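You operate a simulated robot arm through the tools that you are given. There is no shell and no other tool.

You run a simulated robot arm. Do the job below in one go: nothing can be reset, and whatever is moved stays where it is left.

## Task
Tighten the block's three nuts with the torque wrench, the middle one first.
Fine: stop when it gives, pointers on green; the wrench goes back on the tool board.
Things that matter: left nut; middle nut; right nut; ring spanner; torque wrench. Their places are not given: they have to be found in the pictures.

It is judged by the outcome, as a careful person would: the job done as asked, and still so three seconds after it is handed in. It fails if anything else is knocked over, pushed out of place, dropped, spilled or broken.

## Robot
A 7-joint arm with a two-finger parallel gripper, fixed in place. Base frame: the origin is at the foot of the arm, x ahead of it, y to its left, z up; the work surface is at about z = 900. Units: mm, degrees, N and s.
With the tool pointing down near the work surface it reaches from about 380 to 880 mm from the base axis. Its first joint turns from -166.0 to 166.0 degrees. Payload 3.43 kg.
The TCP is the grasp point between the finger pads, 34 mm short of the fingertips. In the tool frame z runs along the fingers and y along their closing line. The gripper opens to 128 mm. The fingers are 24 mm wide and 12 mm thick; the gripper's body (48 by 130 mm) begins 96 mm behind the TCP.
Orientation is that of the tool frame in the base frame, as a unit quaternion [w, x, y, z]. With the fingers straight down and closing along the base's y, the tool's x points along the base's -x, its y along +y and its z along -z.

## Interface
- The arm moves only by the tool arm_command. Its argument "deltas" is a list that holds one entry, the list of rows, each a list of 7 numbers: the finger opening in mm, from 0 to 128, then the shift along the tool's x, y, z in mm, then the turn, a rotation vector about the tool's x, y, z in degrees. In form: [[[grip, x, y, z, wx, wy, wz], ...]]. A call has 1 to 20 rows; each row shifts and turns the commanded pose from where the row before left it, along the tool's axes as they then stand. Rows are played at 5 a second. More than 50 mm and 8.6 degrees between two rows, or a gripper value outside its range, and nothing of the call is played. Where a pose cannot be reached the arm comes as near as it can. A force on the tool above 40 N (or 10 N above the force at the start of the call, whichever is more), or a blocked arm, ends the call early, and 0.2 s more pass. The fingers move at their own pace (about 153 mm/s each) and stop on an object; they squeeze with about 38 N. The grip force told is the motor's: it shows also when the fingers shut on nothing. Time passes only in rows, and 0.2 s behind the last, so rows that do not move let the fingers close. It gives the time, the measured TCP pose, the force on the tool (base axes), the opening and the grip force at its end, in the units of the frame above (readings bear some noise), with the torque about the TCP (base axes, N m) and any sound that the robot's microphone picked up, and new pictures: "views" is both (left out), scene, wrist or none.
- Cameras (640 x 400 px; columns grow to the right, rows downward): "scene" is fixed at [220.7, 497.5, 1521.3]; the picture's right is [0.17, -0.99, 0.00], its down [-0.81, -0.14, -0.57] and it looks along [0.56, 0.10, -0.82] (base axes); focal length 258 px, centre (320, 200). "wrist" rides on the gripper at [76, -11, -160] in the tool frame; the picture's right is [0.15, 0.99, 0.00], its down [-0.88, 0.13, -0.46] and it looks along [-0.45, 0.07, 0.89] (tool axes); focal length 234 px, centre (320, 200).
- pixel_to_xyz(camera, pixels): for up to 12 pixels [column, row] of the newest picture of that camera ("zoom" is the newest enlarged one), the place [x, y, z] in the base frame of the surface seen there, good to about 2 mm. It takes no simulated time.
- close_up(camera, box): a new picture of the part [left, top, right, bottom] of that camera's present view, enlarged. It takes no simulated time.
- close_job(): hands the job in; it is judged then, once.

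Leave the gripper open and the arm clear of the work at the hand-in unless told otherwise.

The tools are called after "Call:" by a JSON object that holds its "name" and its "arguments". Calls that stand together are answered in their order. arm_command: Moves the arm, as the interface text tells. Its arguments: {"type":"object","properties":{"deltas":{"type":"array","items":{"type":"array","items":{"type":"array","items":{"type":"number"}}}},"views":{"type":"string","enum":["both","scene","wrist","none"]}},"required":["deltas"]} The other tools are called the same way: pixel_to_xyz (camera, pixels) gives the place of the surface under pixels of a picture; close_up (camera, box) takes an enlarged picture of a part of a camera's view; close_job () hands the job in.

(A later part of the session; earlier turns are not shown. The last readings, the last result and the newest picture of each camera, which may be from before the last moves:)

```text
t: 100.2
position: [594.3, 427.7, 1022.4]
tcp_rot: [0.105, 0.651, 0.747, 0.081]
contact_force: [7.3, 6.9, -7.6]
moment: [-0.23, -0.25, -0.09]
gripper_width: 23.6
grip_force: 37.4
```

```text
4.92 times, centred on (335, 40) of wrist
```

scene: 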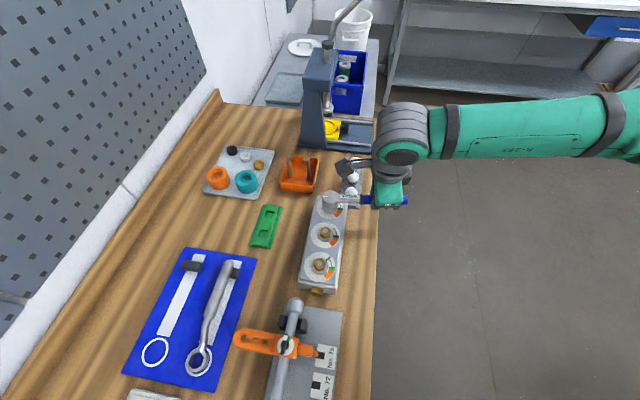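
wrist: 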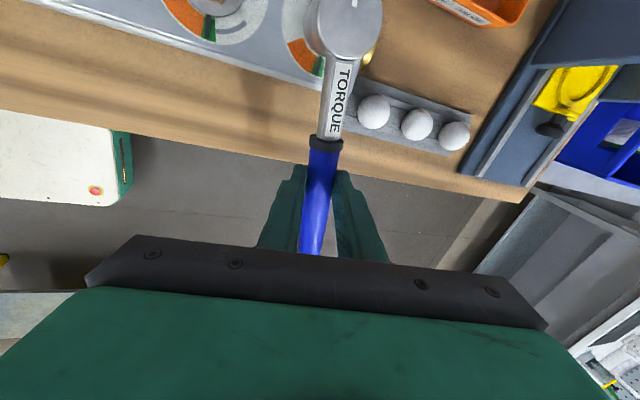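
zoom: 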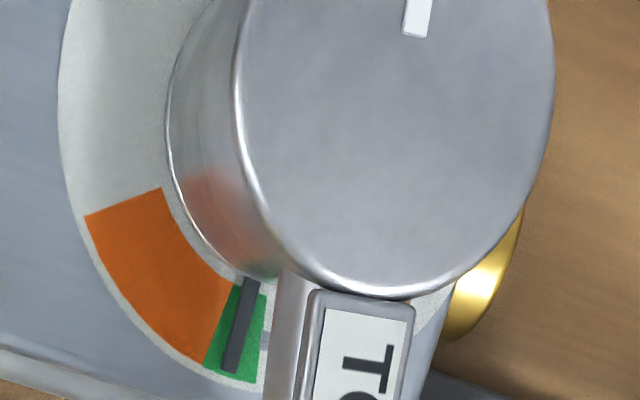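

Pointer steady mid-green in both views and torque at 0.74 and falling: the far nut has given. Unloading: back 12°.

Call:
{"name": "arm_command", "arguments": {"deltas": [[[5, 0.35, 5.3, 1.85, -0.152, 0.777, -2.894], [5, 0.07, 5.42, 1.45, -0.152, 0.777, -2.894], [5, 0.07, 5.42, 1.45, -0.152, 0.777, -2.894], [5, 0.07, 5.42, 1.45, -0.152, 0.777, -2.894], [5, 0, 0, 0, 0, 0, 0]]], "views": "none"}}

```text
t: 101.4
position: [616.4, 431.2, 1021.4]
tcp_rot: [0.096, 0.569, 0.812, 0.092]
contact_force: [2.6, -5.2, -6.5]
moment: [-0.6, -0.28, -0.11]
gripper_width: 23.3
grip_force: 38.2
```

Torque is zero. Relaxing 0.4 mm outward and 0.3 mm down, then lifting slowly.

Call:
{"name": "arm_command", "arguments": {"deltas": [[[5, -0.4, -0.08, 0.29, 0, 0, 0], [5, 0, 0, 0, 0, 0, 0], [5, -0.1, 0.52, -1.93, 0, 0, 0], [5, -0.1, 0.52, -1.93, 0, 0, 0], [5, -0.1, 0.52, -1.93, 0, 0, 0], [5, 0, 0, 0, 0, 0, 0]]], "views": "none"}}

```text
t: 102.8
position: [617.2, 431.0, 1026.6]
tcp_rot: [0.097, 0.57, 0.811, 0.091]
contact_force: [4.1, -7.5, -7.0]
moment: [-0.82, -0.36, -0.15]
gripper_width: 23.2
grip_force: 38.4
```

Rising, with 8 N radial push still; another 0.5 mm outward and continue up.

Call:
{"name": "arm_command", "arguments": {"deltas": [[[5, -0.5, 0, 0, 0, 0, 0], [5, -0.1, 0.52, -1.93, 0, 0, 0], [5, -0.1, 0.52, -1.93, 0, 0, 0], [5, -0.1, 0.52, -1.93, 0, 0, 0], [5, 0, 0, 0, 0, 0, 0]]], "views": "none"}}

```text
t: 104.0
position: [616.3, 431.5, 1034.9]
tcp_rot: [0.095, 0.569, 0.812, 0.093]
contact_force: [-0.4, -1.8, -1.1]
moment: [-0.03, 0.05, 0.12]
gripper_width: 23.4
grip_force: 38.2
```

Free. Lifting 28 mm more and looking at the far dial.

Call:
{"name": "arm_command", "arguments": {"deltas": [[[5, -0.15, 0.78, -2.9, 0, 0, 0], [5, -0.25, 1.3, -4.82, 0, 0, 0], [5, -0.5, 2.6, -9.65, 0, 0, 0], [5, -0.5, 2.6, -9.65, 0, 0, 0], [5, 0, 0, 0, 0, 0, 0]]], "views": "both"}}

Call:
{"name": "close_up", "arguments": {"camera": "scene", "box": [292, 182, 372, 232]}}

Call:
{"name": "pixel_to_xyz", "arguments": {"camera": "wrist", "pixels": [[352, 15], [342, 62], [338, 80], [336, 100], [333, 120], [331, 135], [325, 160], [320, 185], [316, 210], [312, 235]]}}

```text
t: 105.2
position: [615.7, 430.3, 1060.2]
tcp_rot: [0.095, 0.57, 0.811, 0.092]
contact_force: [0.5, -0.7, -3.4]
moment: [-0.1, -0.01, 0.01]
gripper_width: 23.0
grip_force: 37.9
```

scene: 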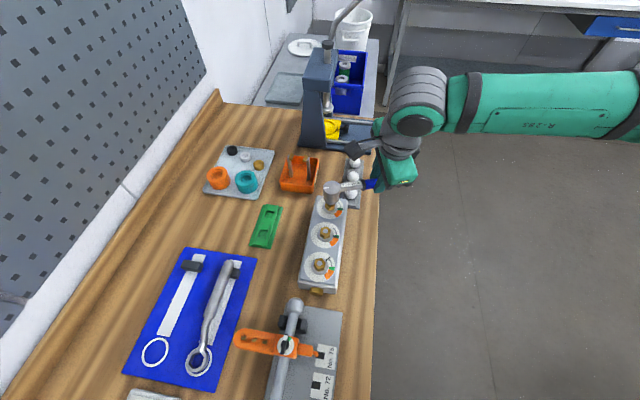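
wrist: 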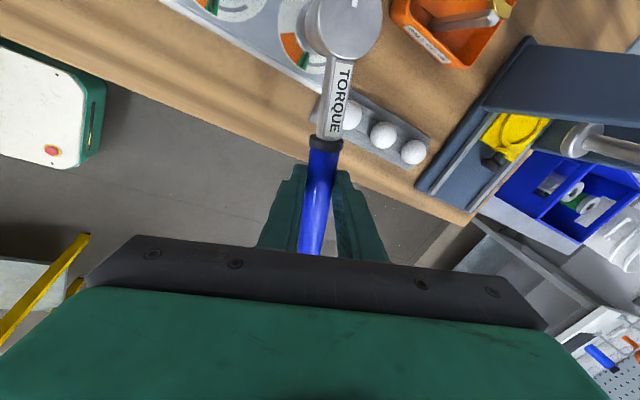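

```text
8.00 times, centred on (332, 207) of scene
```

zoom: 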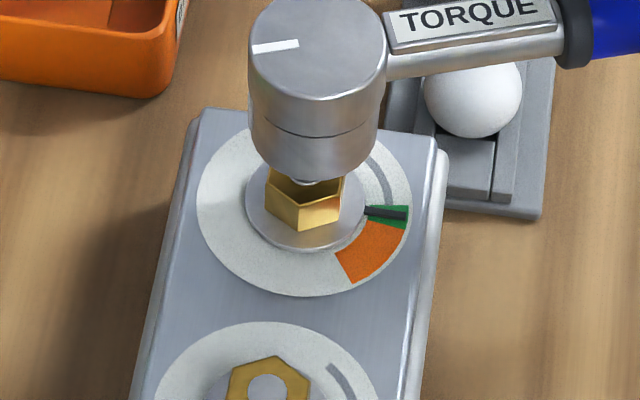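

```text
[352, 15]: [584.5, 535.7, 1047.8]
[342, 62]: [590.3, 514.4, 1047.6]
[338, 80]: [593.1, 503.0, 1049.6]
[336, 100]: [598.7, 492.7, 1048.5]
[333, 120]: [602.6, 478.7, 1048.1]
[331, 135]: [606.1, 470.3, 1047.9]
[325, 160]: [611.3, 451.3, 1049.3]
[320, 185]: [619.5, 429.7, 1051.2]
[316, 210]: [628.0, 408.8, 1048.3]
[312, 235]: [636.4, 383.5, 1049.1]
```

The far nut is finished, pointer on green. Now the near nut at (425.2, 531.8): moving −160 mm in x at this height (24 mm above the nuts) and turning +1.2° to −70°.

Call:
{"name": "arm_command", "arguments": {"deltas": [[[5, 6.9, -20.9, -5.97, 0, 0, 0], [5, 6.9, -20.9, -5.97, 0, 0, 0], [5, 6.9, -20.9, -5.97, 0, 0, 0], [5, 6.9, -20.9, -5.97, 0, 0, 0], [5, 6.9, -20.9, -5.97, 0, 0, 0], [5, 6.9, -20.9, -5.97, 0, 0, 0], [5, 6.9, -20.9, -5.97, 0, 0, 0], [5, 0.03, 2.17, 0.58, -0.061, 0.311, -1.158], [5, 0, 0, 0, 0, 0, 0]]], "views": "both"}}

Call:
{"name": "close_up", "arguments": {"camera": "scene", "box": [286, 227, 350, 267]}}

Call:
{"name": "pixel_to_xyz", "arguments": {"camera": "wrist", "pixels": [[352, 15], [342, 62], [338, 80], [336, 100], [333, 120], [331, 135], [325, 160], [320, 185], [316, 210], [312, 235]]}}

```text
t: 107.2
position: [459.0, 426.7, 1061.6]
tcp_rot: [0.095, 0.56, 0.818, 0.093]
contact_force: [-0.4, -0.3, -3.8]
moment: [-0.12, -0.04, 0.01]
gripper_width: 23.4
grip_force: 38.3
```

scene: 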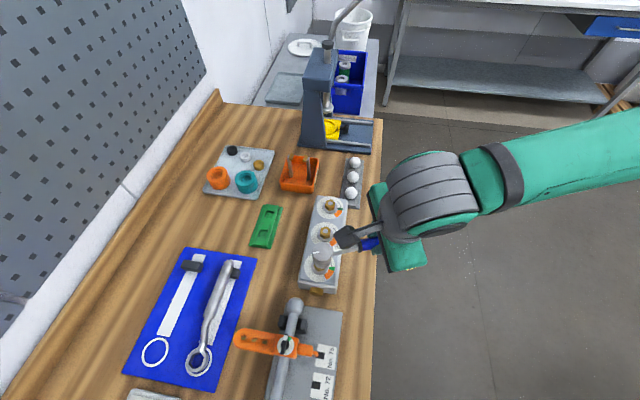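
wrist: 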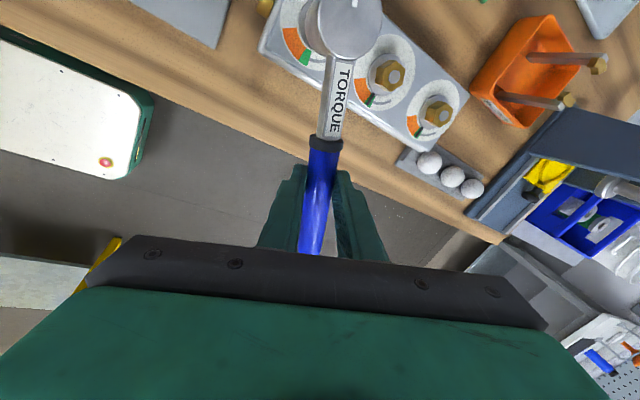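

```text
10.00 times, centred on (318, 247) of scene
```

zoom: 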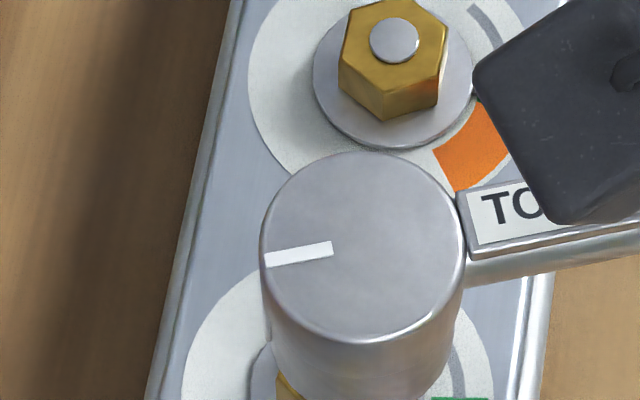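

```text
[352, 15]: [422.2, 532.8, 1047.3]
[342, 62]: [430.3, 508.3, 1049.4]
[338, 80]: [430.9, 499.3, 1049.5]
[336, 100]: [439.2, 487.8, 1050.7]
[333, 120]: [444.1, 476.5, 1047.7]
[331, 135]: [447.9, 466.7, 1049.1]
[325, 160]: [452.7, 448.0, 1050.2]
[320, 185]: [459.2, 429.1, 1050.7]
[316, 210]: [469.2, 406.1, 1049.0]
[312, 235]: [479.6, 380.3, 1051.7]
```

Handle at −69.4° over the near nut. Measuring the head rim.

Call:
{"name": "pixel_to_xyz", "arguments": {"camera": "zoom", "pixels": [[266, 240], [458, 248], [358, 156], [370, 335], [288, 190], [435, 180], [445, 305], [288, 305]]}}

Call:
{"name": "close_up", "arguments": {"camera": "scene", "box": [286, 240, 350, 280]}}

```text
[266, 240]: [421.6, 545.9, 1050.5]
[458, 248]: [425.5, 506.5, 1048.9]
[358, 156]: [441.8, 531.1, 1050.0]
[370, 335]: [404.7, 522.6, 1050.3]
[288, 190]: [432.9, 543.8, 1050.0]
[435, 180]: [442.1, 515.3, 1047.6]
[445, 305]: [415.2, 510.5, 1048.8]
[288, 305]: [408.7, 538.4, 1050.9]
```

```text
10.00 times, centred on (318, 260) of scene
```

zoom: 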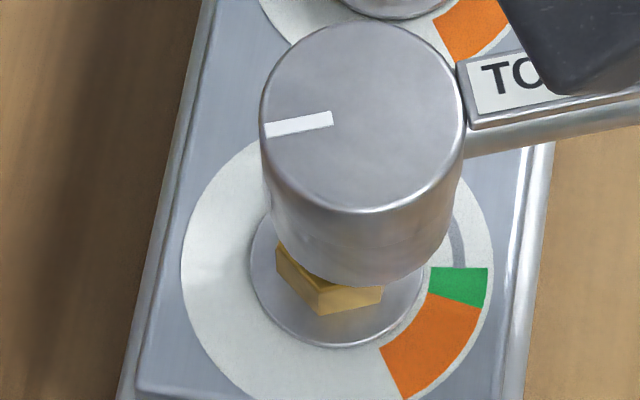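

The head is at (424.1, 526.8), so it needs +1.2/+5.0 mm to centre on the nut. I'll correct, lower 18 mm, and measure again just above the nut.

Call:
{"name": "arm_command", "arguments": {"deltas": [[[5, 4.29, 2.78, 0.52, 0, 0, 0], [5, 0.253, -1.295, 4.82, 0, 0, 0], [5, 0.253, -1.295, 4.82, 0, 0, 0], [5, 0.253, -1.295, 4.82, 0, 0, 0], [5, 0.15, -0.78, 2.9, 0, 0, 0], [5, 0, 0, 0, 0, 0, 0]]], "views": "scene"}}

Call:
{"name": "close_up", "arguments": {"camera": "scene", "box": [286, 236, 350, 276]}}

```text
t: 108.6
position: [458.0, 432.8, 1044.7]
tcp_rot: [0.095, 0.56, 0.818, 0.092]
contact_force: [-1.1, 0.8, -2.3]
moment: [-0.18, -0.11, -0.02]
gripper_width: 23.2
grip_force: 38.3
```

scene: 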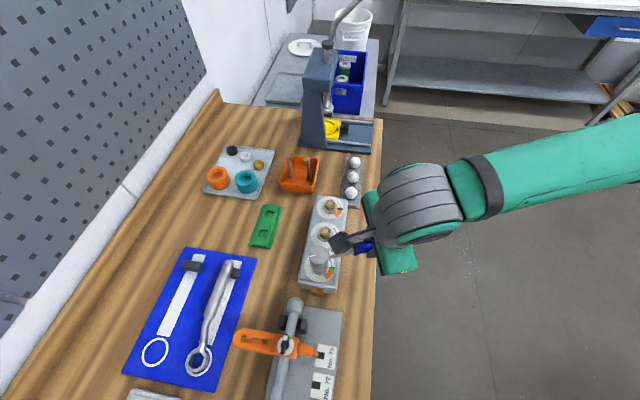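

```text
10.00 times, centred on (318, 256) of scene
```

zoom: 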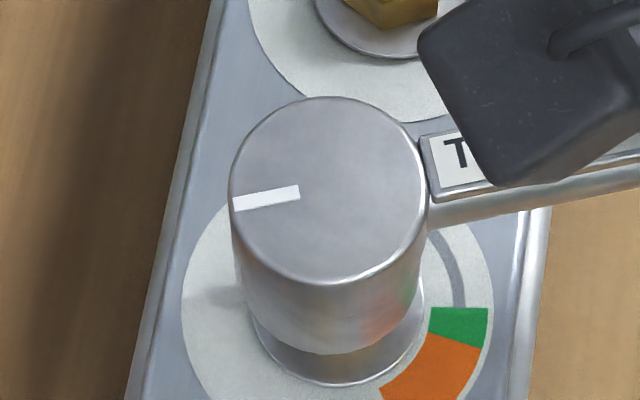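

Call:
{"name": "pixel_to_xyz", "arguments": {"camera": "zoom", "pixels": [[235, 185], [422, 192], [327, 100], [336, 280], [257, 132], [400, 128], [410, 248], [257, 245], [330, 188]]}}

```text
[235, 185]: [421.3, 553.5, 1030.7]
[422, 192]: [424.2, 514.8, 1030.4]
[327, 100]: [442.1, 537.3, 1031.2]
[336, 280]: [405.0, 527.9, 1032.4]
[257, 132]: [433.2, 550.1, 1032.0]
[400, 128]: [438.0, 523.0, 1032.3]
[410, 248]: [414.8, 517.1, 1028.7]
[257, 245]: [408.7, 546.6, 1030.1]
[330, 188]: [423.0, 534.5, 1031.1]
```

Now the head is at (423.4, 533.8); correcting +1.8/−1.9 mm and lowering 12 mm in fine steps.

Call:
{"name": "arm_command", "arguments": {"deltas": [[[5, -2.39, 0.98, 0.39, 0, 0, 0], [5, 0, 0, 0, 0, 0, 0], [5, 0.15, -0.78, 2.9, 0, 0, 0], [5, 0.15, -0.78, 2.9, 0, 0, 0], [5, 0.076, -0.39, 1.447, 0, 0, 0], [5, 0.076, -0.39, 1.447, 0, 0, 0], [5, 0.076, -0.39, 1.447, 0, 0, 0], [5, 0.076, -0.39, 1.447, 0, 0, 0], [5, 0, 0, 0, 0, 0, 0]]], "views": "scene"}}

Call:
{"name": "close_up", "arguments": {"camera": "scene", "box": [286, 240, 350, 280]}}

```text
t: 110.6
position: [462.1, 430.1, 1033.1]
tcp_rot: [0.095, 0.561, 0.817, 0.093]
contact_force: [4.3, -4.0, 7.9]
moment: [0.94, 0.21, -0.37]
gripper_width: 23.3
grip_force: 38.0
```

scene: 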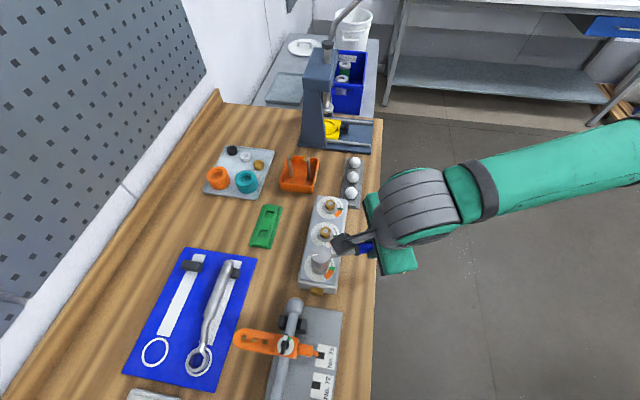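

```text
10.00 times, centred on (318, 260) of scene
```

zoom: 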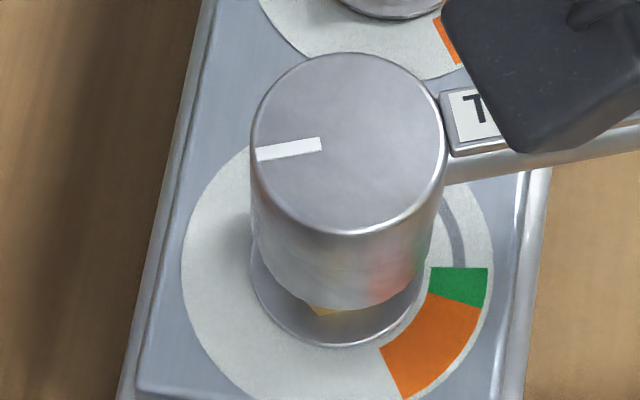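

There's contact on the nut's top (Fz +8): the TCP overshot in x. Measuring the rim again.

Call:
{"name": "pixel_to_xyz", "arguments": {"camera": "zoom", "pixels": [[255, 137], [442, 144], [347, 56], [356, 232], [277, 85], [420, 80], [430, 202], [277, 198], [350, 140]]}}

```text
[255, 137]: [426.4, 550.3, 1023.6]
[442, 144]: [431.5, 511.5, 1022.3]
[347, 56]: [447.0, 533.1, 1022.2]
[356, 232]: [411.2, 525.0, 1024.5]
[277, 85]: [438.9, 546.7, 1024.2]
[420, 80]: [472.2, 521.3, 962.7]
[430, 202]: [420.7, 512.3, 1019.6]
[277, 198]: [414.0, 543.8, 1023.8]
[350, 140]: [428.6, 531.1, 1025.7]
```

The head is now at (429.2, 529.9), about 4 mm too far. I'll lift 6 mm clear, correct −3.7/+1.9 mm, and measure before going down.

Call:
{"name": "arm_command", "arguments": {"deltas": [[[5, -0.15, 0.78, -2.9, 0, 0, 0], [5, -0.15, 0.78, -2.9, 0, 0, 0], [5, 1.5, -1.4, -0.45, 0, 0, 0], [5, 1.5, -1.4, -0.45, 0, 0, 0], [5, 0, 0, 0, 0, 0, 0], [5, 0, 0, 0, 0, 0, 0]]], "views": "scene"}}

Call:
{"name": "close_up", "arguments": {"camera": "scene", "box": [286, 240, 350, 280]}}

```text
t: 112.0
position: [457.8, 432.9, 1037.2]
tcp_rot: [0.095, 0.561, 0.817, 0.093]
contact_force: [-1.1, -0.1, -3.2]
moment: [-0.12, -0.04, 0.03]
gripper_width: 23.1
grip_force: 38.1
```

scene: 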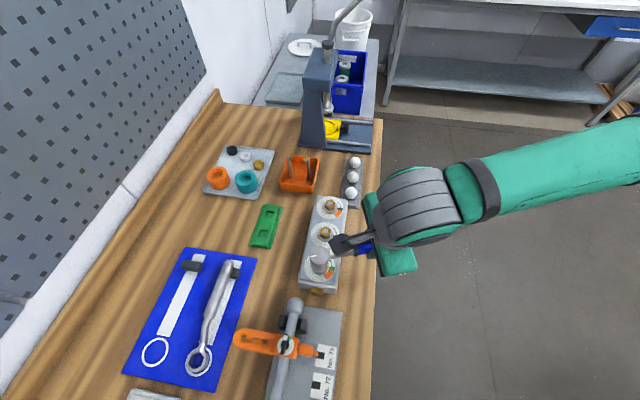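

```text
10.00 times, centred on (318, 260) of scene
```

zoom: 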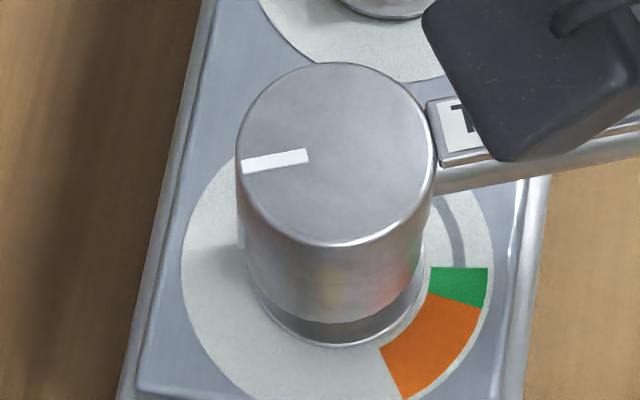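

Call:
{"name": "pixel_to_xyz", "arguments": {"camera": "zoom", "pixels": [[242, 148], [430, 156], [335, 68], [344, 242], [265, 97], [405, 92], [418, 212], [265, 208], [338, 152]]}}

```text
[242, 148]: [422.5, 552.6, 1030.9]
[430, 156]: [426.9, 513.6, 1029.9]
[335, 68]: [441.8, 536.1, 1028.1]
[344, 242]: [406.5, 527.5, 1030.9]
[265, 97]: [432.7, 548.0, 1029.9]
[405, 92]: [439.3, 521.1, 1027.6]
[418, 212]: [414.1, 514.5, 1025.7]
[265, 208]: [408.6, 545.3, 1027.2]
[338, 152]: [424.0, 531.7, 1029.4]
```

Head at (424.1, 532.3), close. A small +0.8 mm nudge and lowering 12 mm in fine steps.

Call:
{"name": "arm_command", "arguments": {"deltas": [[[5, -0.6, 0.6, 0.2, 0, 0, 0], [5, 0.076, -0.39, 1.447, 0, 0, 0], [5, 0.076, -0.39, 1.447, 0, 0, 0], [5, 0.076, -0.39, 1.447, 0, 0, 0], [5, 0.076, -0.39, 1.447, 0, 0, 0], [5, 0.076, -0.39, 1.447, 0, 0, 0], [5, 0.076, -0.39, 1.447, 0, 0, 0], [5, 0.076, -0.39, 1.447, 0, 0, 0], [5, 0, 0, 0, 0, 0, 0]]], "views": "scene"}}

Call:
{"name": "close_up", "arguments": {"camera": "scene", "box": [286, 240, 350, 280]}}

```text
t: 114.0
position: [458.5, 431.9, 1027.8]
tcp_rot: [0.095, 0.561, 0.817, 0.094]
contact_force: [4.0, 0.8, -1.5]
moment: [0.0, -0.21, -0.41]
gripper_width: 23.4
grip_force: 38.1
```

scene: 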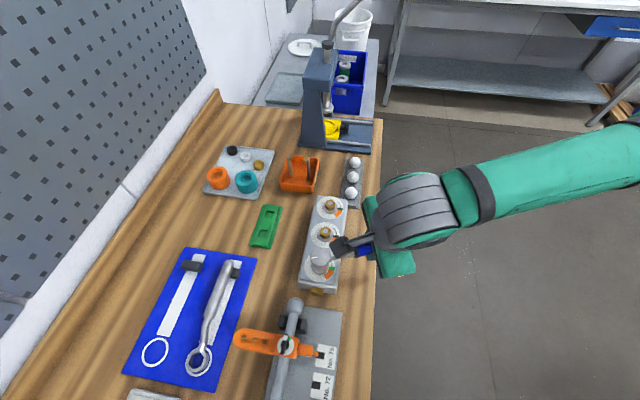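

```text
10.00 times, centred on (318, 260) of scene
```

zoom: 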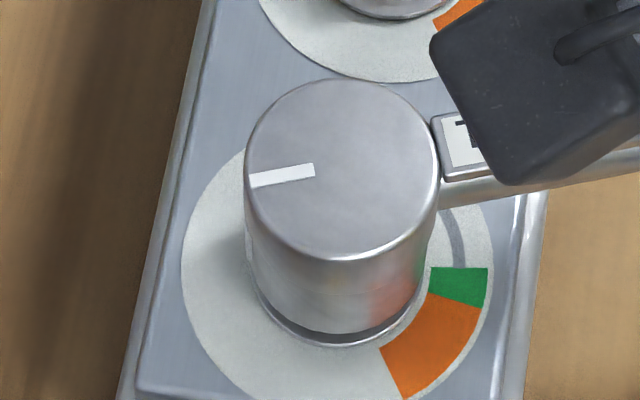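

It's engaged now (z 1027.8, low force). Lowering the last 6 mm, then turning 3 × 4°.

Call:
{"name": "arm_command", "arguments": {"deltas": [[[5, 0.076, -0.39, 1.447, 0, 0, 0], [5, 0.076, -0.39, 1.447, 0, 0, 0], [5, 0.076, -0.39, 1.447, 0, 0, 0], [5, 0.076, -0.39, 1.447, 0, 0, 0], [5, 0, 0, 0, 0, 0, 0]]], "views": "none"}}

```text
t: 115.2
position: [459.3, 431.2, 1022.4]
tcp_rot: [0.095, 0.561, 0.817, 0.093]
contact_force: [5.5, -4.9, -0.8]
moment: [-0.19, -0.27, -0.38]
gripper_width: 23.5
grip_force: 37.8
```

Seated within a millimetre or so. Starting the clockwise swing: 3 × 4°, with a small outward correction.

Call:
{"name": "arm_command", "arguments": {"deltas": [[[5, -0.35, -0.26, 0.96, 0, 0, 0], [5, 0.42, -7.2, -1.956, 0.202, -1.036, 3.859], [5, 0.42, -7.2, -1.956, 0.202, -1.036, 3.859], [5, 0.42, -7.2, -1.956, 0.202, -1.036, 3.859], [5, 0, 0, 0, 0, 0, 0]]], "views": "scene"}}

Call:
{"name": "close_up", "arguments": {"camera": "scene", "box": [286, 240, 350, 280]}}

```text
t: 116.4
position: [435.9, 427.1, 1021.9]
tcp_rot: [0.104, 0.643, 0.754, 0.082]
contact_force: [3.8, 2.1, -2.7]
moment: [-0.05, -0.19, -0.37]
gripper_width: 23.2
grip_force: 37.6
```

scene: 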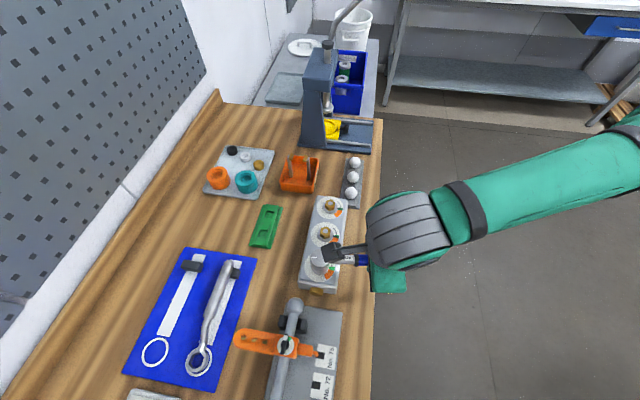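

```text
10.00 times, centred on (318, 260) of scene
```

zoom: 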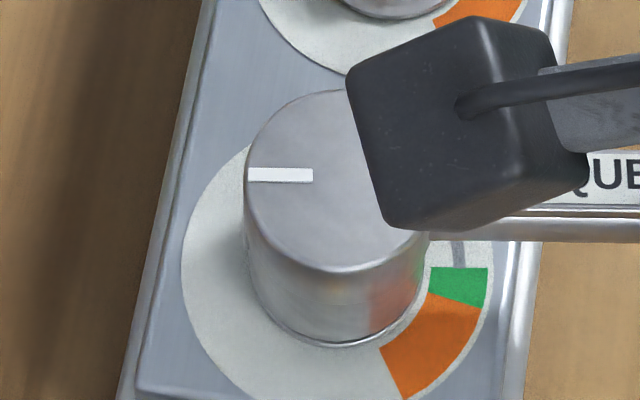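

Low forces (12° turned). Continuing 5 × 4°.

Call:
{"name": "arm_command", "arguments": {"deltas": [[[5, 0.42, -7.2, -1.956, 0.202, -1.036, 3.859], [5, 0.42, -7.2, -1.956, 0.202, -1.036, 3.859], [5, 0.42, -7.2, -1.956, 0.202, -1.036, 3.859], [5, 0.42, -7.2, -1.956, 0.202, -1.036, 3.859], [5, 0.42, -7.2, -1.956, 0.202, -1.036, 3.859], [5, 0, 0, 0, 0, 0, 0]]], "views": "scene"}}

```text
t: 117.8
position: [399.5, 428.8, 1022.0]
tcp_rot: [0.116, 0.764, 0.631, 0.063]
contact_force: [1.1, 11.4, 3.2]
moment: [0.93, -0.19, 0.34]
gripper_width: 23.5
grip_force: 38.1
```

scene: 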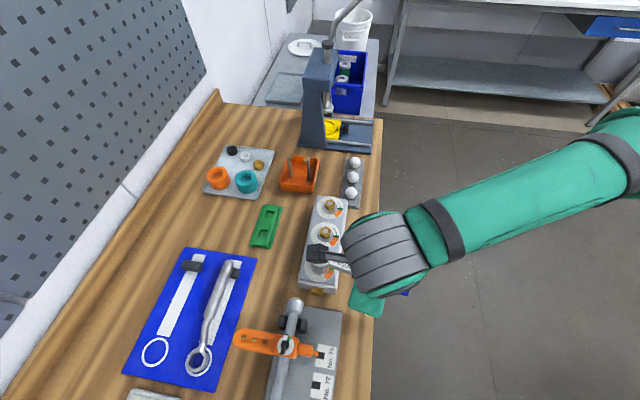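

32° turned, radial 11 N inward; 0.8 mm inward and 3 × 4° more.

Call:
{"name": "arm_command", "arguments": {"deltas": [[[5, 0.8, 0.08, -0.29, 0, 0, 0], [5, 0.5, -7.2, -1.956, 0.202, -1.036, 3.859], [5, 0.5, -7.2, -1.956, 0.202, -1.036, 3.859], [5, 0.5, -7.2, -1.956, 0.202, -1.036, 3.859], [5, 0, 0, 0, 0, 0, 0]]], "views": "scene"}}

```text
t: 119.0
position: [378.1, 435.8, 1023.0]
tcp_rot: [0.125, 0.826, 0.547, 0.05]
contact_force: [4.6, 9.2, -2.0]
moment: [0.19, -0.11, 0.41]
gripper_width: 23.2
grip_force: 38.6
```

scene: 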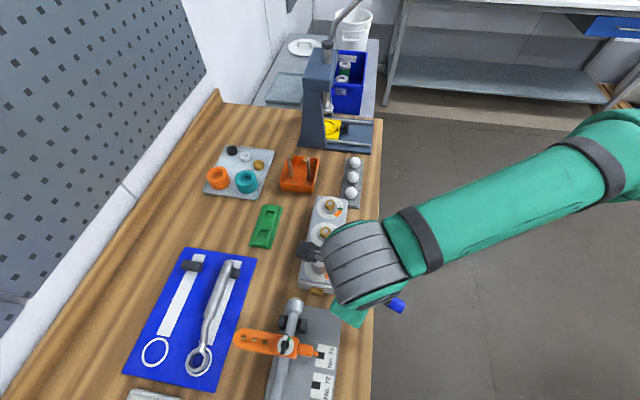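

43° turned, torque 0.42. Another 0.7 mm inward and 3 × 4°.

Call:
{"name": "arm_command", "arguments": {"deltas": [[[5, 0.7, 0, 0, 0, 0, 0], [5, 0.5, -7.2, -1.956, 0.202, -1.036, 3.859], [5, 0.5, -7.2, -1.956, 0.202, -1.036, 3.859], [5, 0.5, -5.4, -1.467, 0.152, -0.777, 2.894], [5, 0, 0, 0, 0, 0, 0]]], "views": "scene"}}

```text
t: 120.2
position: [361.5, 446.0, 1022.4]
tcp_rot: [0.127, 0.875, 0.466, 0.038]
contact_force: [-1.2, -1.6, 2.7]
moment: [0.06, -0.04, 0.71]
gripper_width: 23.5
grip_force: 37.6
```

scene: 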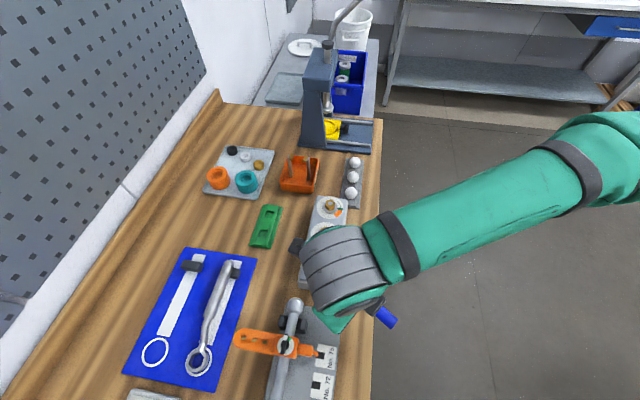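

54° turned, 0.71 N·m, as with the far nut's first bite. Unloading: back 9°.

Call:
{"name": "arm_command", "arguments": {"deltas": [[[5, 0.07, 5.42, 1.45, -0.152, 0.777, -2.894], [5, 0.07, 5.42, 1.45, -0.152, 0.777, -2.894], [5, 0.07, 5.42, 1.45, -0.152, 0.777, -2.894], [5, 0, 0, 0, 0, 0, 0]]], "views": "none"}}

```text
t: 121.2
position: [375.1, 438.5, 1021.9]
tcp_rot: [0.125, 0.835, 0.534, 0.048]
contact_force: [-3.2, -3.1, -6.5]
moment: [-0.55, 0.41, 0.27]
gripper_width: 23.5
grip_force: 37.9
```

Nearly unloaded (0.13). One more degree back, 0.4 mm outward, 0.3 mm down, then a slow lift of 6 mm.

Call:
{"name": "arm_command", "arguments": {"deltas": [[[5, -0.4, 1.72, 0.77, -0.05, 0.259, -0.965], [5, 0, 0, 0, 0, 0, 0], [5, -0.1, 0.52, -1.93, 0, 0, 0], [5, -0.1, 0.52, -1.93, 0, 0, 0], [5, -0.1, 0.52, -1.93, 0, 0, 0], [5, 0, 0, 0, 0, 0, 0]]], "views": "none"}}

```text
t: 122.6
position: [376.9, 436.4, 1028.1]
tcp_rot: [0.123, 0.831, 0.54, 0.05]
contact_force: [-0.6, -0.7, -3.5]
moment: [-0.23, 0.1, -0.03]
gripper_width: 23.4
grip_force: 38.2
```

Clean: it's lifting with no load. Up 34 mm more and swing back 48°.

Call:
{"name": "arm_command", "arguments": {"deltas": [[[5, -0.1, 0.52, -1.93, 0, 0, 0], [5, -0.15, 0.78, -2.9, 0, 0, 0], [5, -0.25, 1.3, -4.82, 0, 0, 0], [5, -0.25, 1.3, -4.82, 0, 0, 0], [5, -0.5, 2.6, -9.65, 0, 0, 0], [5, -0.5, 2.6, -9.65, 0, 0, 0], [5, 0.096, 7.22, 1.933, -0.202, 1.036, -3.859], [5, 0.096, 7.22, 1.933, -0.202, 1.036, -3.859], [5, 0.096, 7.22, 1.933, -0.202, 1.036, -3.859], [5, 0.096, 7.22, 1.933, -0.202, 1.036, -3.859], [5, 0.096, 7.22, 1.933, -0.202, 1.036, -3.859], [5, 0.096, 7.22, 1.933, -0.202, 1.036, -3.859], [5, 0.096, 7.22, 1.933, -0.202, 1.036, -3.859], [5, 0.096, 7.22, 1.933, -0.202, 1.036, -3.859], [5, 0.096, 7.22, 1.933, -0.202, 1.036, -3.859], [5, 0.096, 7.22, 1.933, -0.202, 1.036, -3.859], [5, 0.096, 7.22, 1.933, -0.202, 1.036, -3.859], [5, 0.096, 7.22, 1.933, -0.202, 1.036, -3.859], [5, 0, 0, 0, 0, 0, 0]]], "views": "both"}}

Call:
{"name": "close_up", "arguments": {"camera": "scene", "box": [286, 240, 350, 280]}}

Call:
{"name": "pixel_to_xyz", "arguments": {"camera": "wrist", "pixels": [[352, 15], [342, 62], [338, 80], [336, 100], [333, 120], [331, 135], [325, 160], [320, 185], [316, 210], [312, 235]]}}

```text
t: 126.6
position: [464.0, 435.2, 1063.0]
tcp_rot: [0.092, 0.538, 0.832, 0.096]
contact_force: [-0.7, 0.9, -2.3]
moment: [-0.17, -0.04, -0.01]
gripper_width: 23.2
grip_force: 37.6
```

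scene: 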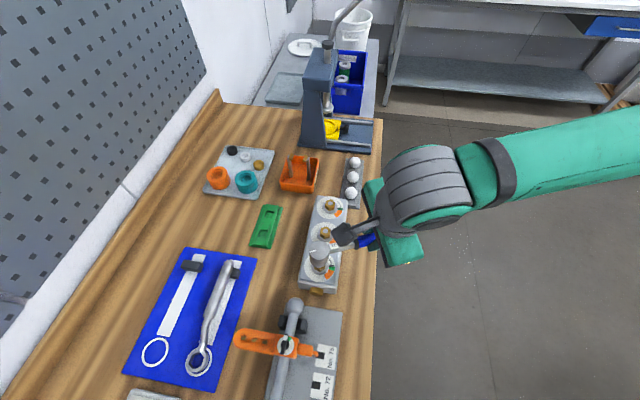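
wrist: 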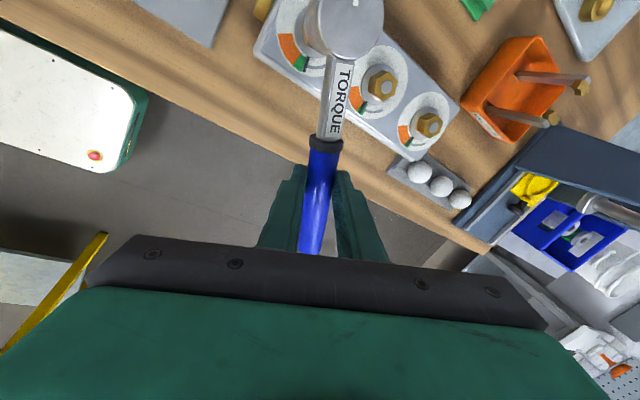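

```text
10.00 times, centred on (318, 260) of scene
```

zoom: 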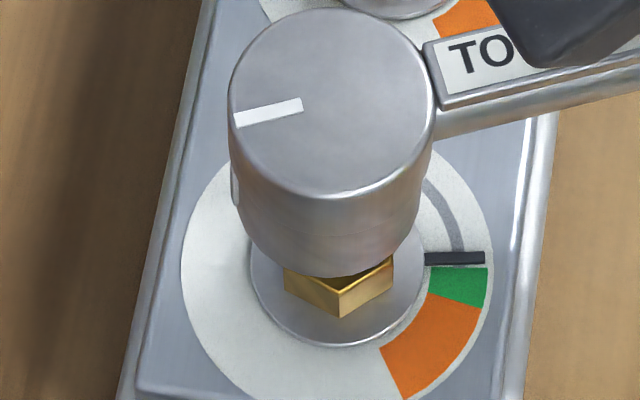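

```text
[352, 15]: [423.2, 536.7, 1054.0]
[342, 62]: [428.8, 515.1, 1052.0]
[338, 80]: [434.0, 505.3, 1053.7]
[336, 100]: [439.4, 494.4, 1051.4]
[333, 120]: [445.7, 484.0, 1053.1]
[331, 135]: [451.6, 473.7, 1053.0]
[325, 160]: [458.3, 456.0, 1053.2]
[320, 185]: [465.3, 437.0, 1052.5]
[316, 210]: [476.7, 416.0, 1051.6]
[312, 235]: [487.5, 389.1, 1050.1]
```

Near pointer is just short of green. Handle at −66.5°. Measuring the nut corners and pointer here.

Call:
{"name": "pixel_to_xyz", "arguments": {"camera": "zoom", "pixels": [[340, 293], [287, 270], [391, 265], [340, 315], [435, 259], [480, 258], [286, 290], [392, 285]]}}

```text
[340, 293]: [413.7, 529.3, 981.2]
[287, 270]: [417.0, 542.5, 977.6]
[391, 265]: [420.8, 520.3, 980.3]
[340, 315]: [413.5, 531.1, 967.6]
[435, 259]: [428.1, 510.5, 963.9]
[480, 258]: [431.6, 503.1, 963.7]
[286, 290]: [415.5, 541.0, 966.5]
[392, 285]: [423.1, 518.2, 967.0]
```

Corners sit near +9° to +11° (mod 60), so I'll swing +15° to about −51.5° and measure the head.

Call:
{"name": "arm_command", "arguments": {"deltas": [[[5, 0.096, 7.22, 1.933, -0.202, 1.036, -3.859], [5, 0.096, 7.22, 1.933, -0.202, 1.036, -3.859], [5, 0.096, 7.22, 1.933, -0.202, 1.036, -3.859], [5, 0.07, 5.42, 1.45, -0.152, 0.777, -2.894], [5, 0, 0, 0, 0, 0, 0]]], "views": "both"}}

Call:
{"name": "close_up", "arguments": {"camera": "scene", "box": [286, 236, 350, 276]}}

Call:
{"name": "pixel_to_xyz", "arguments": {"camera": "wrist", "pixels": [[352, 15], [342, 62], [338, 80], [336, 100], [333, 120], [331, 135], [325, 160], [320, 185], [316, 210], [312, 235]]}}

```text
t: 127.8
position: [489.1, 449.1, 1062.6]
tcp_rot: [0.079, 0.426, 0.895, 0.107]
contact_force: [-0.4, -1.4, -2.9]
moment: [-0.09, -0.1, 0.01]
gripper_width: 23.0
grip_force: 37.7
```

scene: 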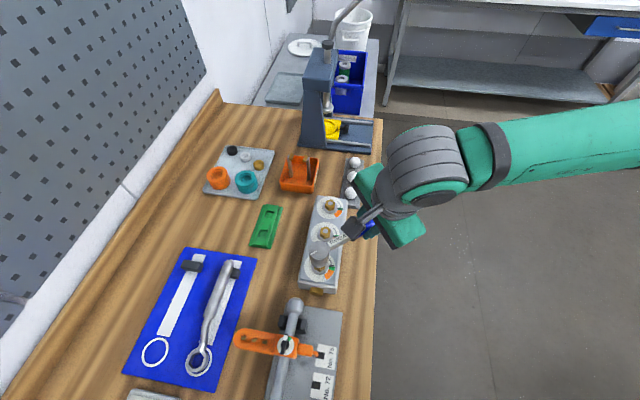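
wrist: 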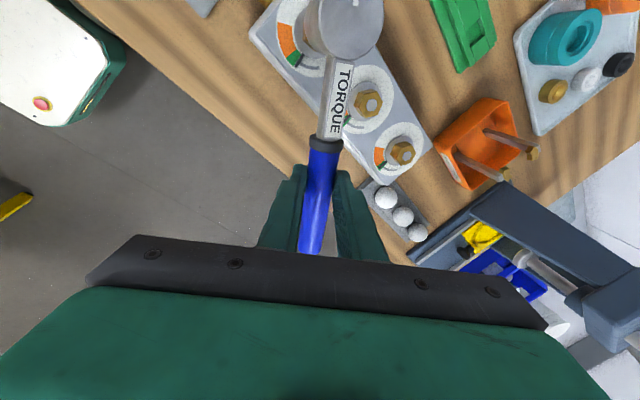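

```text
10.00 times, centred on (318, 256) of scene
```

zoom: 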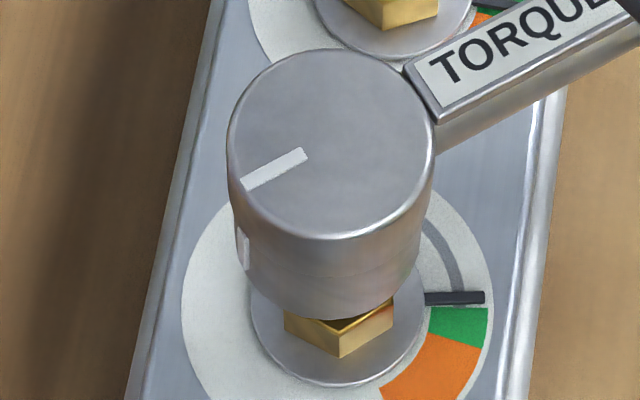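

```text
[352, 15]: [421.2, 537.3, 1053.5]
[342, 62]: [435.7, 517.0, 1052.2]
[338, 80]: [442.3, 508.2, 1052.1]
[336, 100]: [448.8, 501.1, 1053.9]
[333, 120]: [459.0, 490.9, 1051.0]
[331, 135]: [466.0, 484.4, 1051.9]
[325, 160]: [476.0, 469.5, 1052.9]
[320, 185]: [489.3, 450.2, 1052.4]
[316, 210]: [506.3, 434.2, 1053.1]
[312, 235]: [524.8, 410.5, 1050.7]
```

Handle at about −51°, clear of the middle nut. Measuring the rim.

Call:
{"name": "pixel_to_xyz", "arguments": {"camera": "zoom", "pixels": [[233, 140], [430, 146], [330, 53], [340, 234], [255, 88], [405, 80], [415, 205], [257, 202], [333, 143]]}}

```text
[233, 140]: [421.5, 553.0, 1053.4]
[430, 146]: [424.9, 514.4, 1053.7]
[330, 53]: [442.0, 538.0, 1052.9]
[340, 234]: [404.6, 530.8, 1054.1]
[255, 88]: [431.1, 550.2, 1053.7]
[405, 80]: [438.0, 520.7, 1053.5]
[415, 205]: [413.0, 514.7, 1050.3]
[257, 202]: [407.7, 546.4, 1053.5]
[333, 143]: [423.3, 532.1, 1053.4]
```

Correcting +2.4/−1.7 mm and lowering 22 mm to just above the nut, then re-measuring.

Call:
{"name": "arm_command", "arguments": {"deltas": [[[5, -2.82, 0.77, 0.36, 0, 0, 0], [5, 0.253, -1.295, 4.82, 0, 0, 0], [5, 0.253, -1.295, 4.82, 0, 0, 0], [5, 0.253, -1.295, 4.82, 0, 0, 0], [5, 0.253, -1.295, 4.82, 0, 0, 0], [5, 0.1, -0.52, 1.93, 0, 0, 0], [5, 0, 0, 0, 0, 0, 0]]], "views": "scene"}}

Call:
{"name": "close_up", "arguments": {"camera": "scene", "box": [286, 236, 350, 276]}}

```text
t: 129.4
position: [491.6, 448.3, 1041.7]
tcp_rot: [0.079, 0.426, 0.895, 0.108]
contact_force: [0.4, -0.8, -4.3]
moment: [-0.09, -0.08, 0.01]
gripper_width: 23.0
grip_force: 37.9
```

scene: 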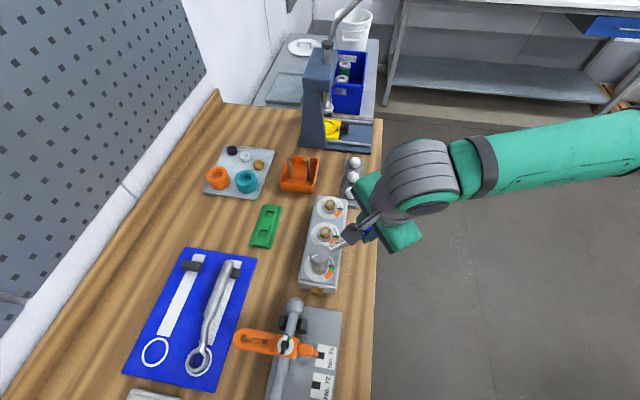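

```text
10.00 times, centred on (318, 256) of scene
```

zoom: 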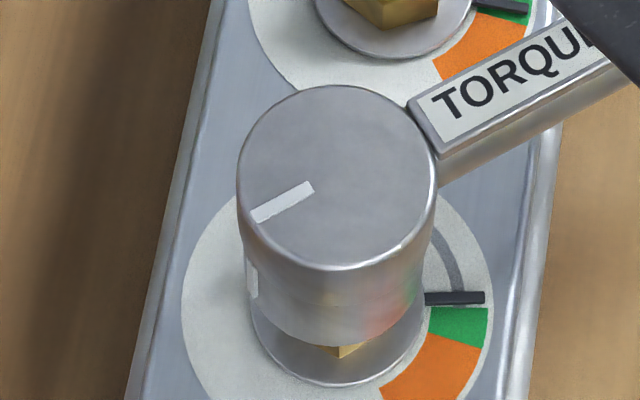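

Call:
{"name": "pixel_to_xyz", "arguments": {"camera": "zoom", "pixels": [[242, 175], [432, 180], [335, 89], [344, 266], [265, 120], [407, 113], [418, 238], [265, 235], [338, 178]]}}

```text
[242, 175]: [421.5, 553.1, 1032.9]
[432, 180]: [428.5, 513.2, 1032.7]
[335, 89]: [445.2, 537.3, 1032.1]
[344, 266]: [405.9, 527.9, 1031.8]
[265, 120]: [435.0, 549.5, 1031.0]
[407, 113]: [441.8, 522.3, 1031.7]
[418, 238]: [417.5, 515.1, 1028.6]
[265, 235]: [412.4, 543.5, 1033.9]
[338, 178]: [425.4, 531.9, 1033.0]
```

Head at (426.0, 532.7), about 1 mm off. A small correction and lowering 16 mm.

Call:
{"name": "arm_command", "arguments": {"deltas": [[[5, -0.24, -0.8, -0.2, 0, 0, 0], [5, 0.15, -0.78, 2.9, 0, 0, 0], [5, 0.15, -0.78, 2.9, 0, 0, 0], [5, 0.076, -0.39, 1.447, 0, 0, 0], [5, 0.076, -0.39, 1.447, 0, 0, 0], [5, 0.076, -0.39, 1.447, 0, 0, 0], [5, 0.076, -0.39, 1.447, 0, 0, 0], [5, 0.076, -0.39, 1.447, 0, 0, 0], [5, 0.076, -0.39, 1.447, 0, 0, 0], [5, 0, 0, 0, 0, 0, 0]]], "views": "scene"}}

Call:
{"name": "close_up", "arguments": {"camera": "scene", "box": [286, 240, 350, 280]}}

```text
t: 131.6
position: [488.7, 446.5, 1026.0]
tcp_rot: [0.079, 0.426, 0.895, 0.107]
contact_force: [0.0, 1.3, -3.0]
moment: [-0.11, -0.09, 0.0]
gripper_width: 23.2
grip_force: 38.0
```

scene: 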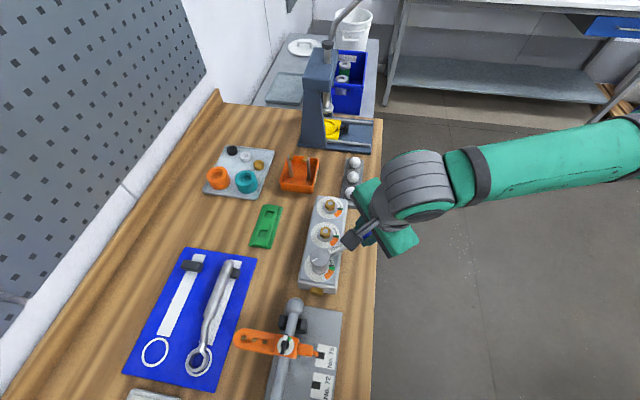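

```text
10.00 times, centred on (318, 260) of scene
```

zoom: 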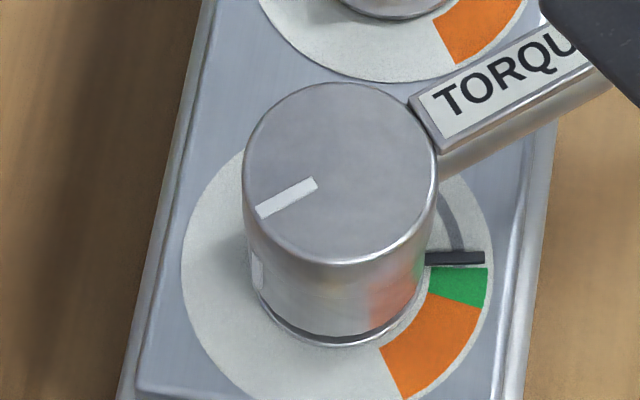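

Engaged with no load. Lowering the last 5 mm and turning 3 × 3°.

Call:
{"name": "arm_command", "arguments": {"deltas": [[[5, 0.076, -0.39, 1.447, 0, 0, 0], [5, 0.076, -0.39, 1.447, 0, 0, 0], [5, 0.076, -0.39, 1.447, 0, 0, 0], [5, 0.3, -5.4, -1.465, 0.152, -0.777, 2.894], [5, 0.3, -5.4, -1.465, 0.152, -0.777, 2.894], [5, 0.3, -5.4, -1.465, 0.152, -0.777, 2.894], [5, 0, 0, 0, 0, 0, 0]]], "views": "scene"}}

Call:
{"name": "close_up", "arguments": {"camera": "scene", "box": [286, 240, 350, 280]}}

```text
t: 133.2
position: [474.5, 437.6, 1022.7]
tcp_rot: [0.088, 0.495, 0.859, 0.099]
contact_force: [2.5, 1.4, -4.3]
moment: [-0.22, -0.31, -0.21]
gripper_width: 23.3
grip_force: 37.6
```

scene: 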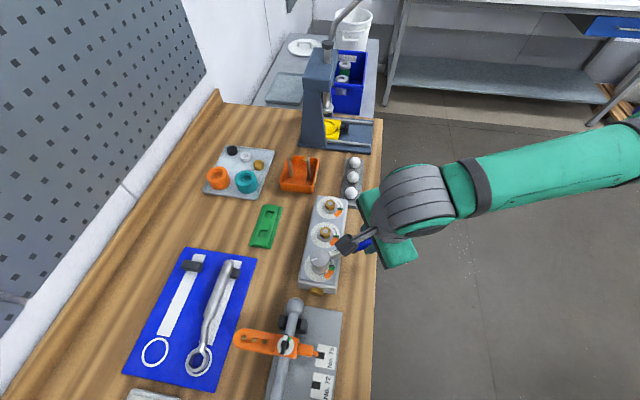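

```text
10.00 times, centred on (318, 260) of scene
```

zoom: 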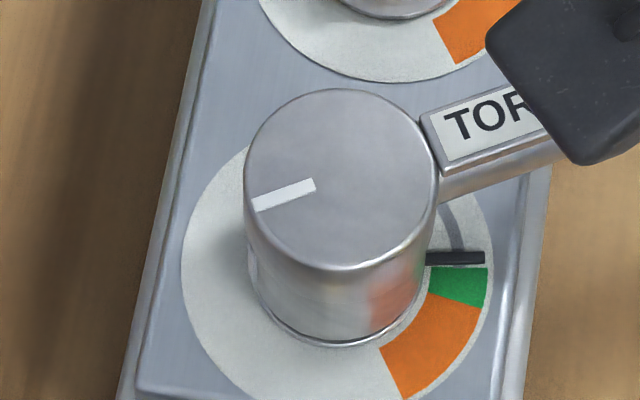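

Slack taken. Continuing 4 × 2°.

Call:
{"name": "arm_command", "arguments": {"deltas": [[[5, 0.22, -3.6, -0.98, 0.101, -0.518, 1.929], [5, 0.22, -3.6, -0.98, 0.101, -0.518, 1.929], [5, 0.22, -3.6, -0.98, 0.101, -0.518, 1.929], [5, 0.22, -3.6, -0.98, 0.101, -0.518, 1.929], [5, 0, 0, 0, 0, 0, 0]]], "views": "scene"}}

Call:
{"name": "close_up", "arguments": {"camera": "scene", "box": [286, 240, 350, 280]}}

```text
t: 134.4
position: [461.8, 432.6, 1022.6]
tcp_rot: [0.094, 0.553, 0.822, 0.095]
contact_force: [4.5, 5.9, -9.5]
moment: [-0.85, -0.53, 0.01]
gripper_width: 23.3
grip_force: 38.0
```

scene: 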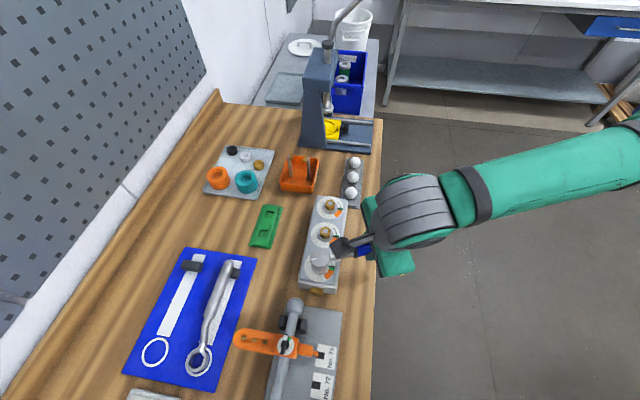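

```text
10.00 times, centred on (318, 260) of scene
```

zoom: 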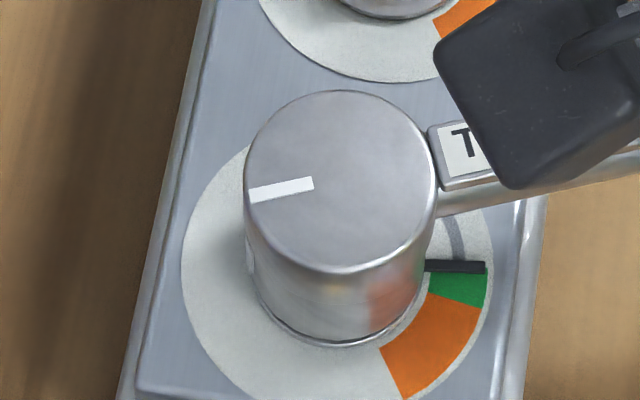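

Pointer at the start of green, 0.66 N·m. Next 2 × 2°, easing down 0.7 mm.

Call:
{"name": "arm_command", "arguments": {"deltas": [[[5, 0.3, -3.78, -0.3, 0.101, -0.518, 1.929], [5, 0.22, -3.6, -0.98, 0.101, -0.518, 1.929], [5, 0, 0, 0, 0, 0, 0]]], "views": "scene"}}

Call:
{"name": "close_up", "arguments": {"camera": "scene", "box": [300, 245, 340, 270]}}

```text
t: 135.2
position: [453.7, 429.2, 1022.2]
tcp_rot: [0.097, 0.582, 0.802, 0.09]
contact_force: [6.3, -2.6, 4.3]
moment: [0.07, -0.14, 0.26]
gripper_width: 23.1
grip_force: 38.0
```

scene: 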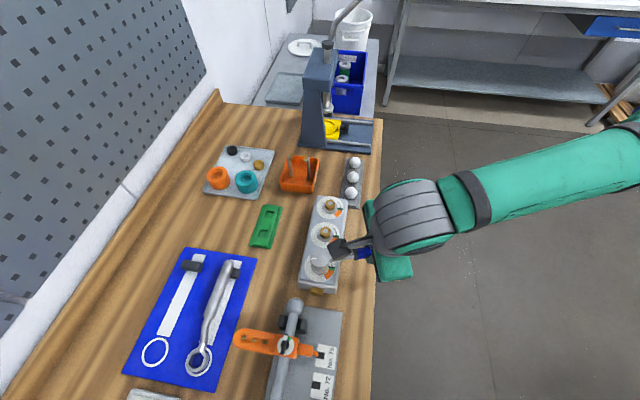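

```text
16.00 times, centred on (320, 258) of scene
```

zoom: 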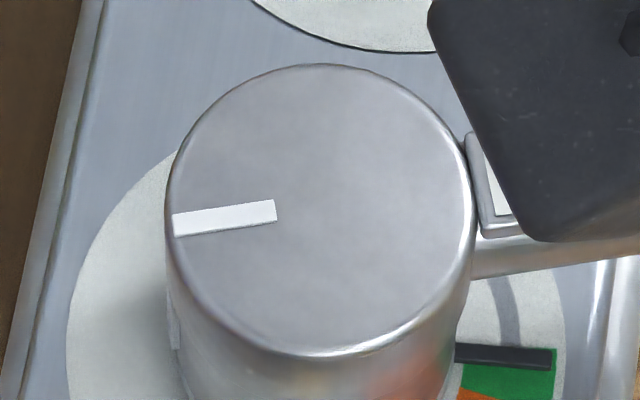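

Entering green, 0.83 N·m. Continuing 2 × 2°.

Call:
{"name": "arm_command", "arguments": {"deltas": [[[5, 0.22, -3.55, -1.15, 0.101, -0.518, 1.929], [5, 0.22, -3.6, -0.98, 0.101, -0.518, 1.929], [5, 0, 0, 0, 0, 0, 0]]], "views": "scene"}}

Call:
{"name": "close_up", "arguments": {"camera": "scene", "box": [306, 250, 346, 275]}}

```text
t: 136.0
position: [446.4, 427.6, 1021.4]
tcp_rot: [0.1, 0.61, 0.782, 0.087]
contact_force: [7.2, 2.6, 7.3]
moment: [0.81, -0.1, 0.17]
gripper_width: 23.4
grip_force: 38.3
```

scene: 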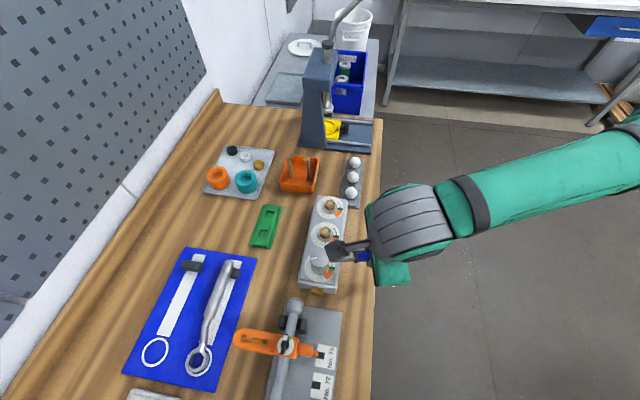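

```text
16.00 times, centred on (326, 262) of scene
```

zoom: 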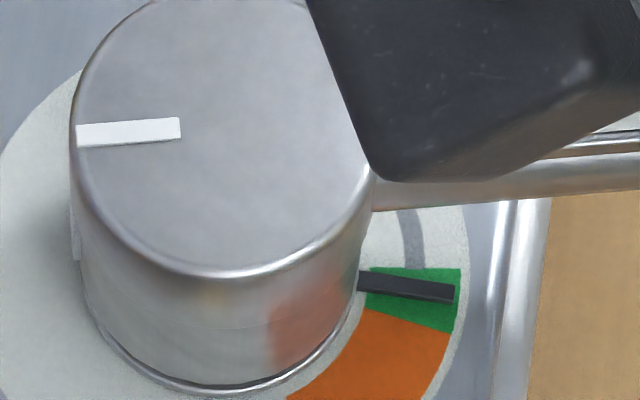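

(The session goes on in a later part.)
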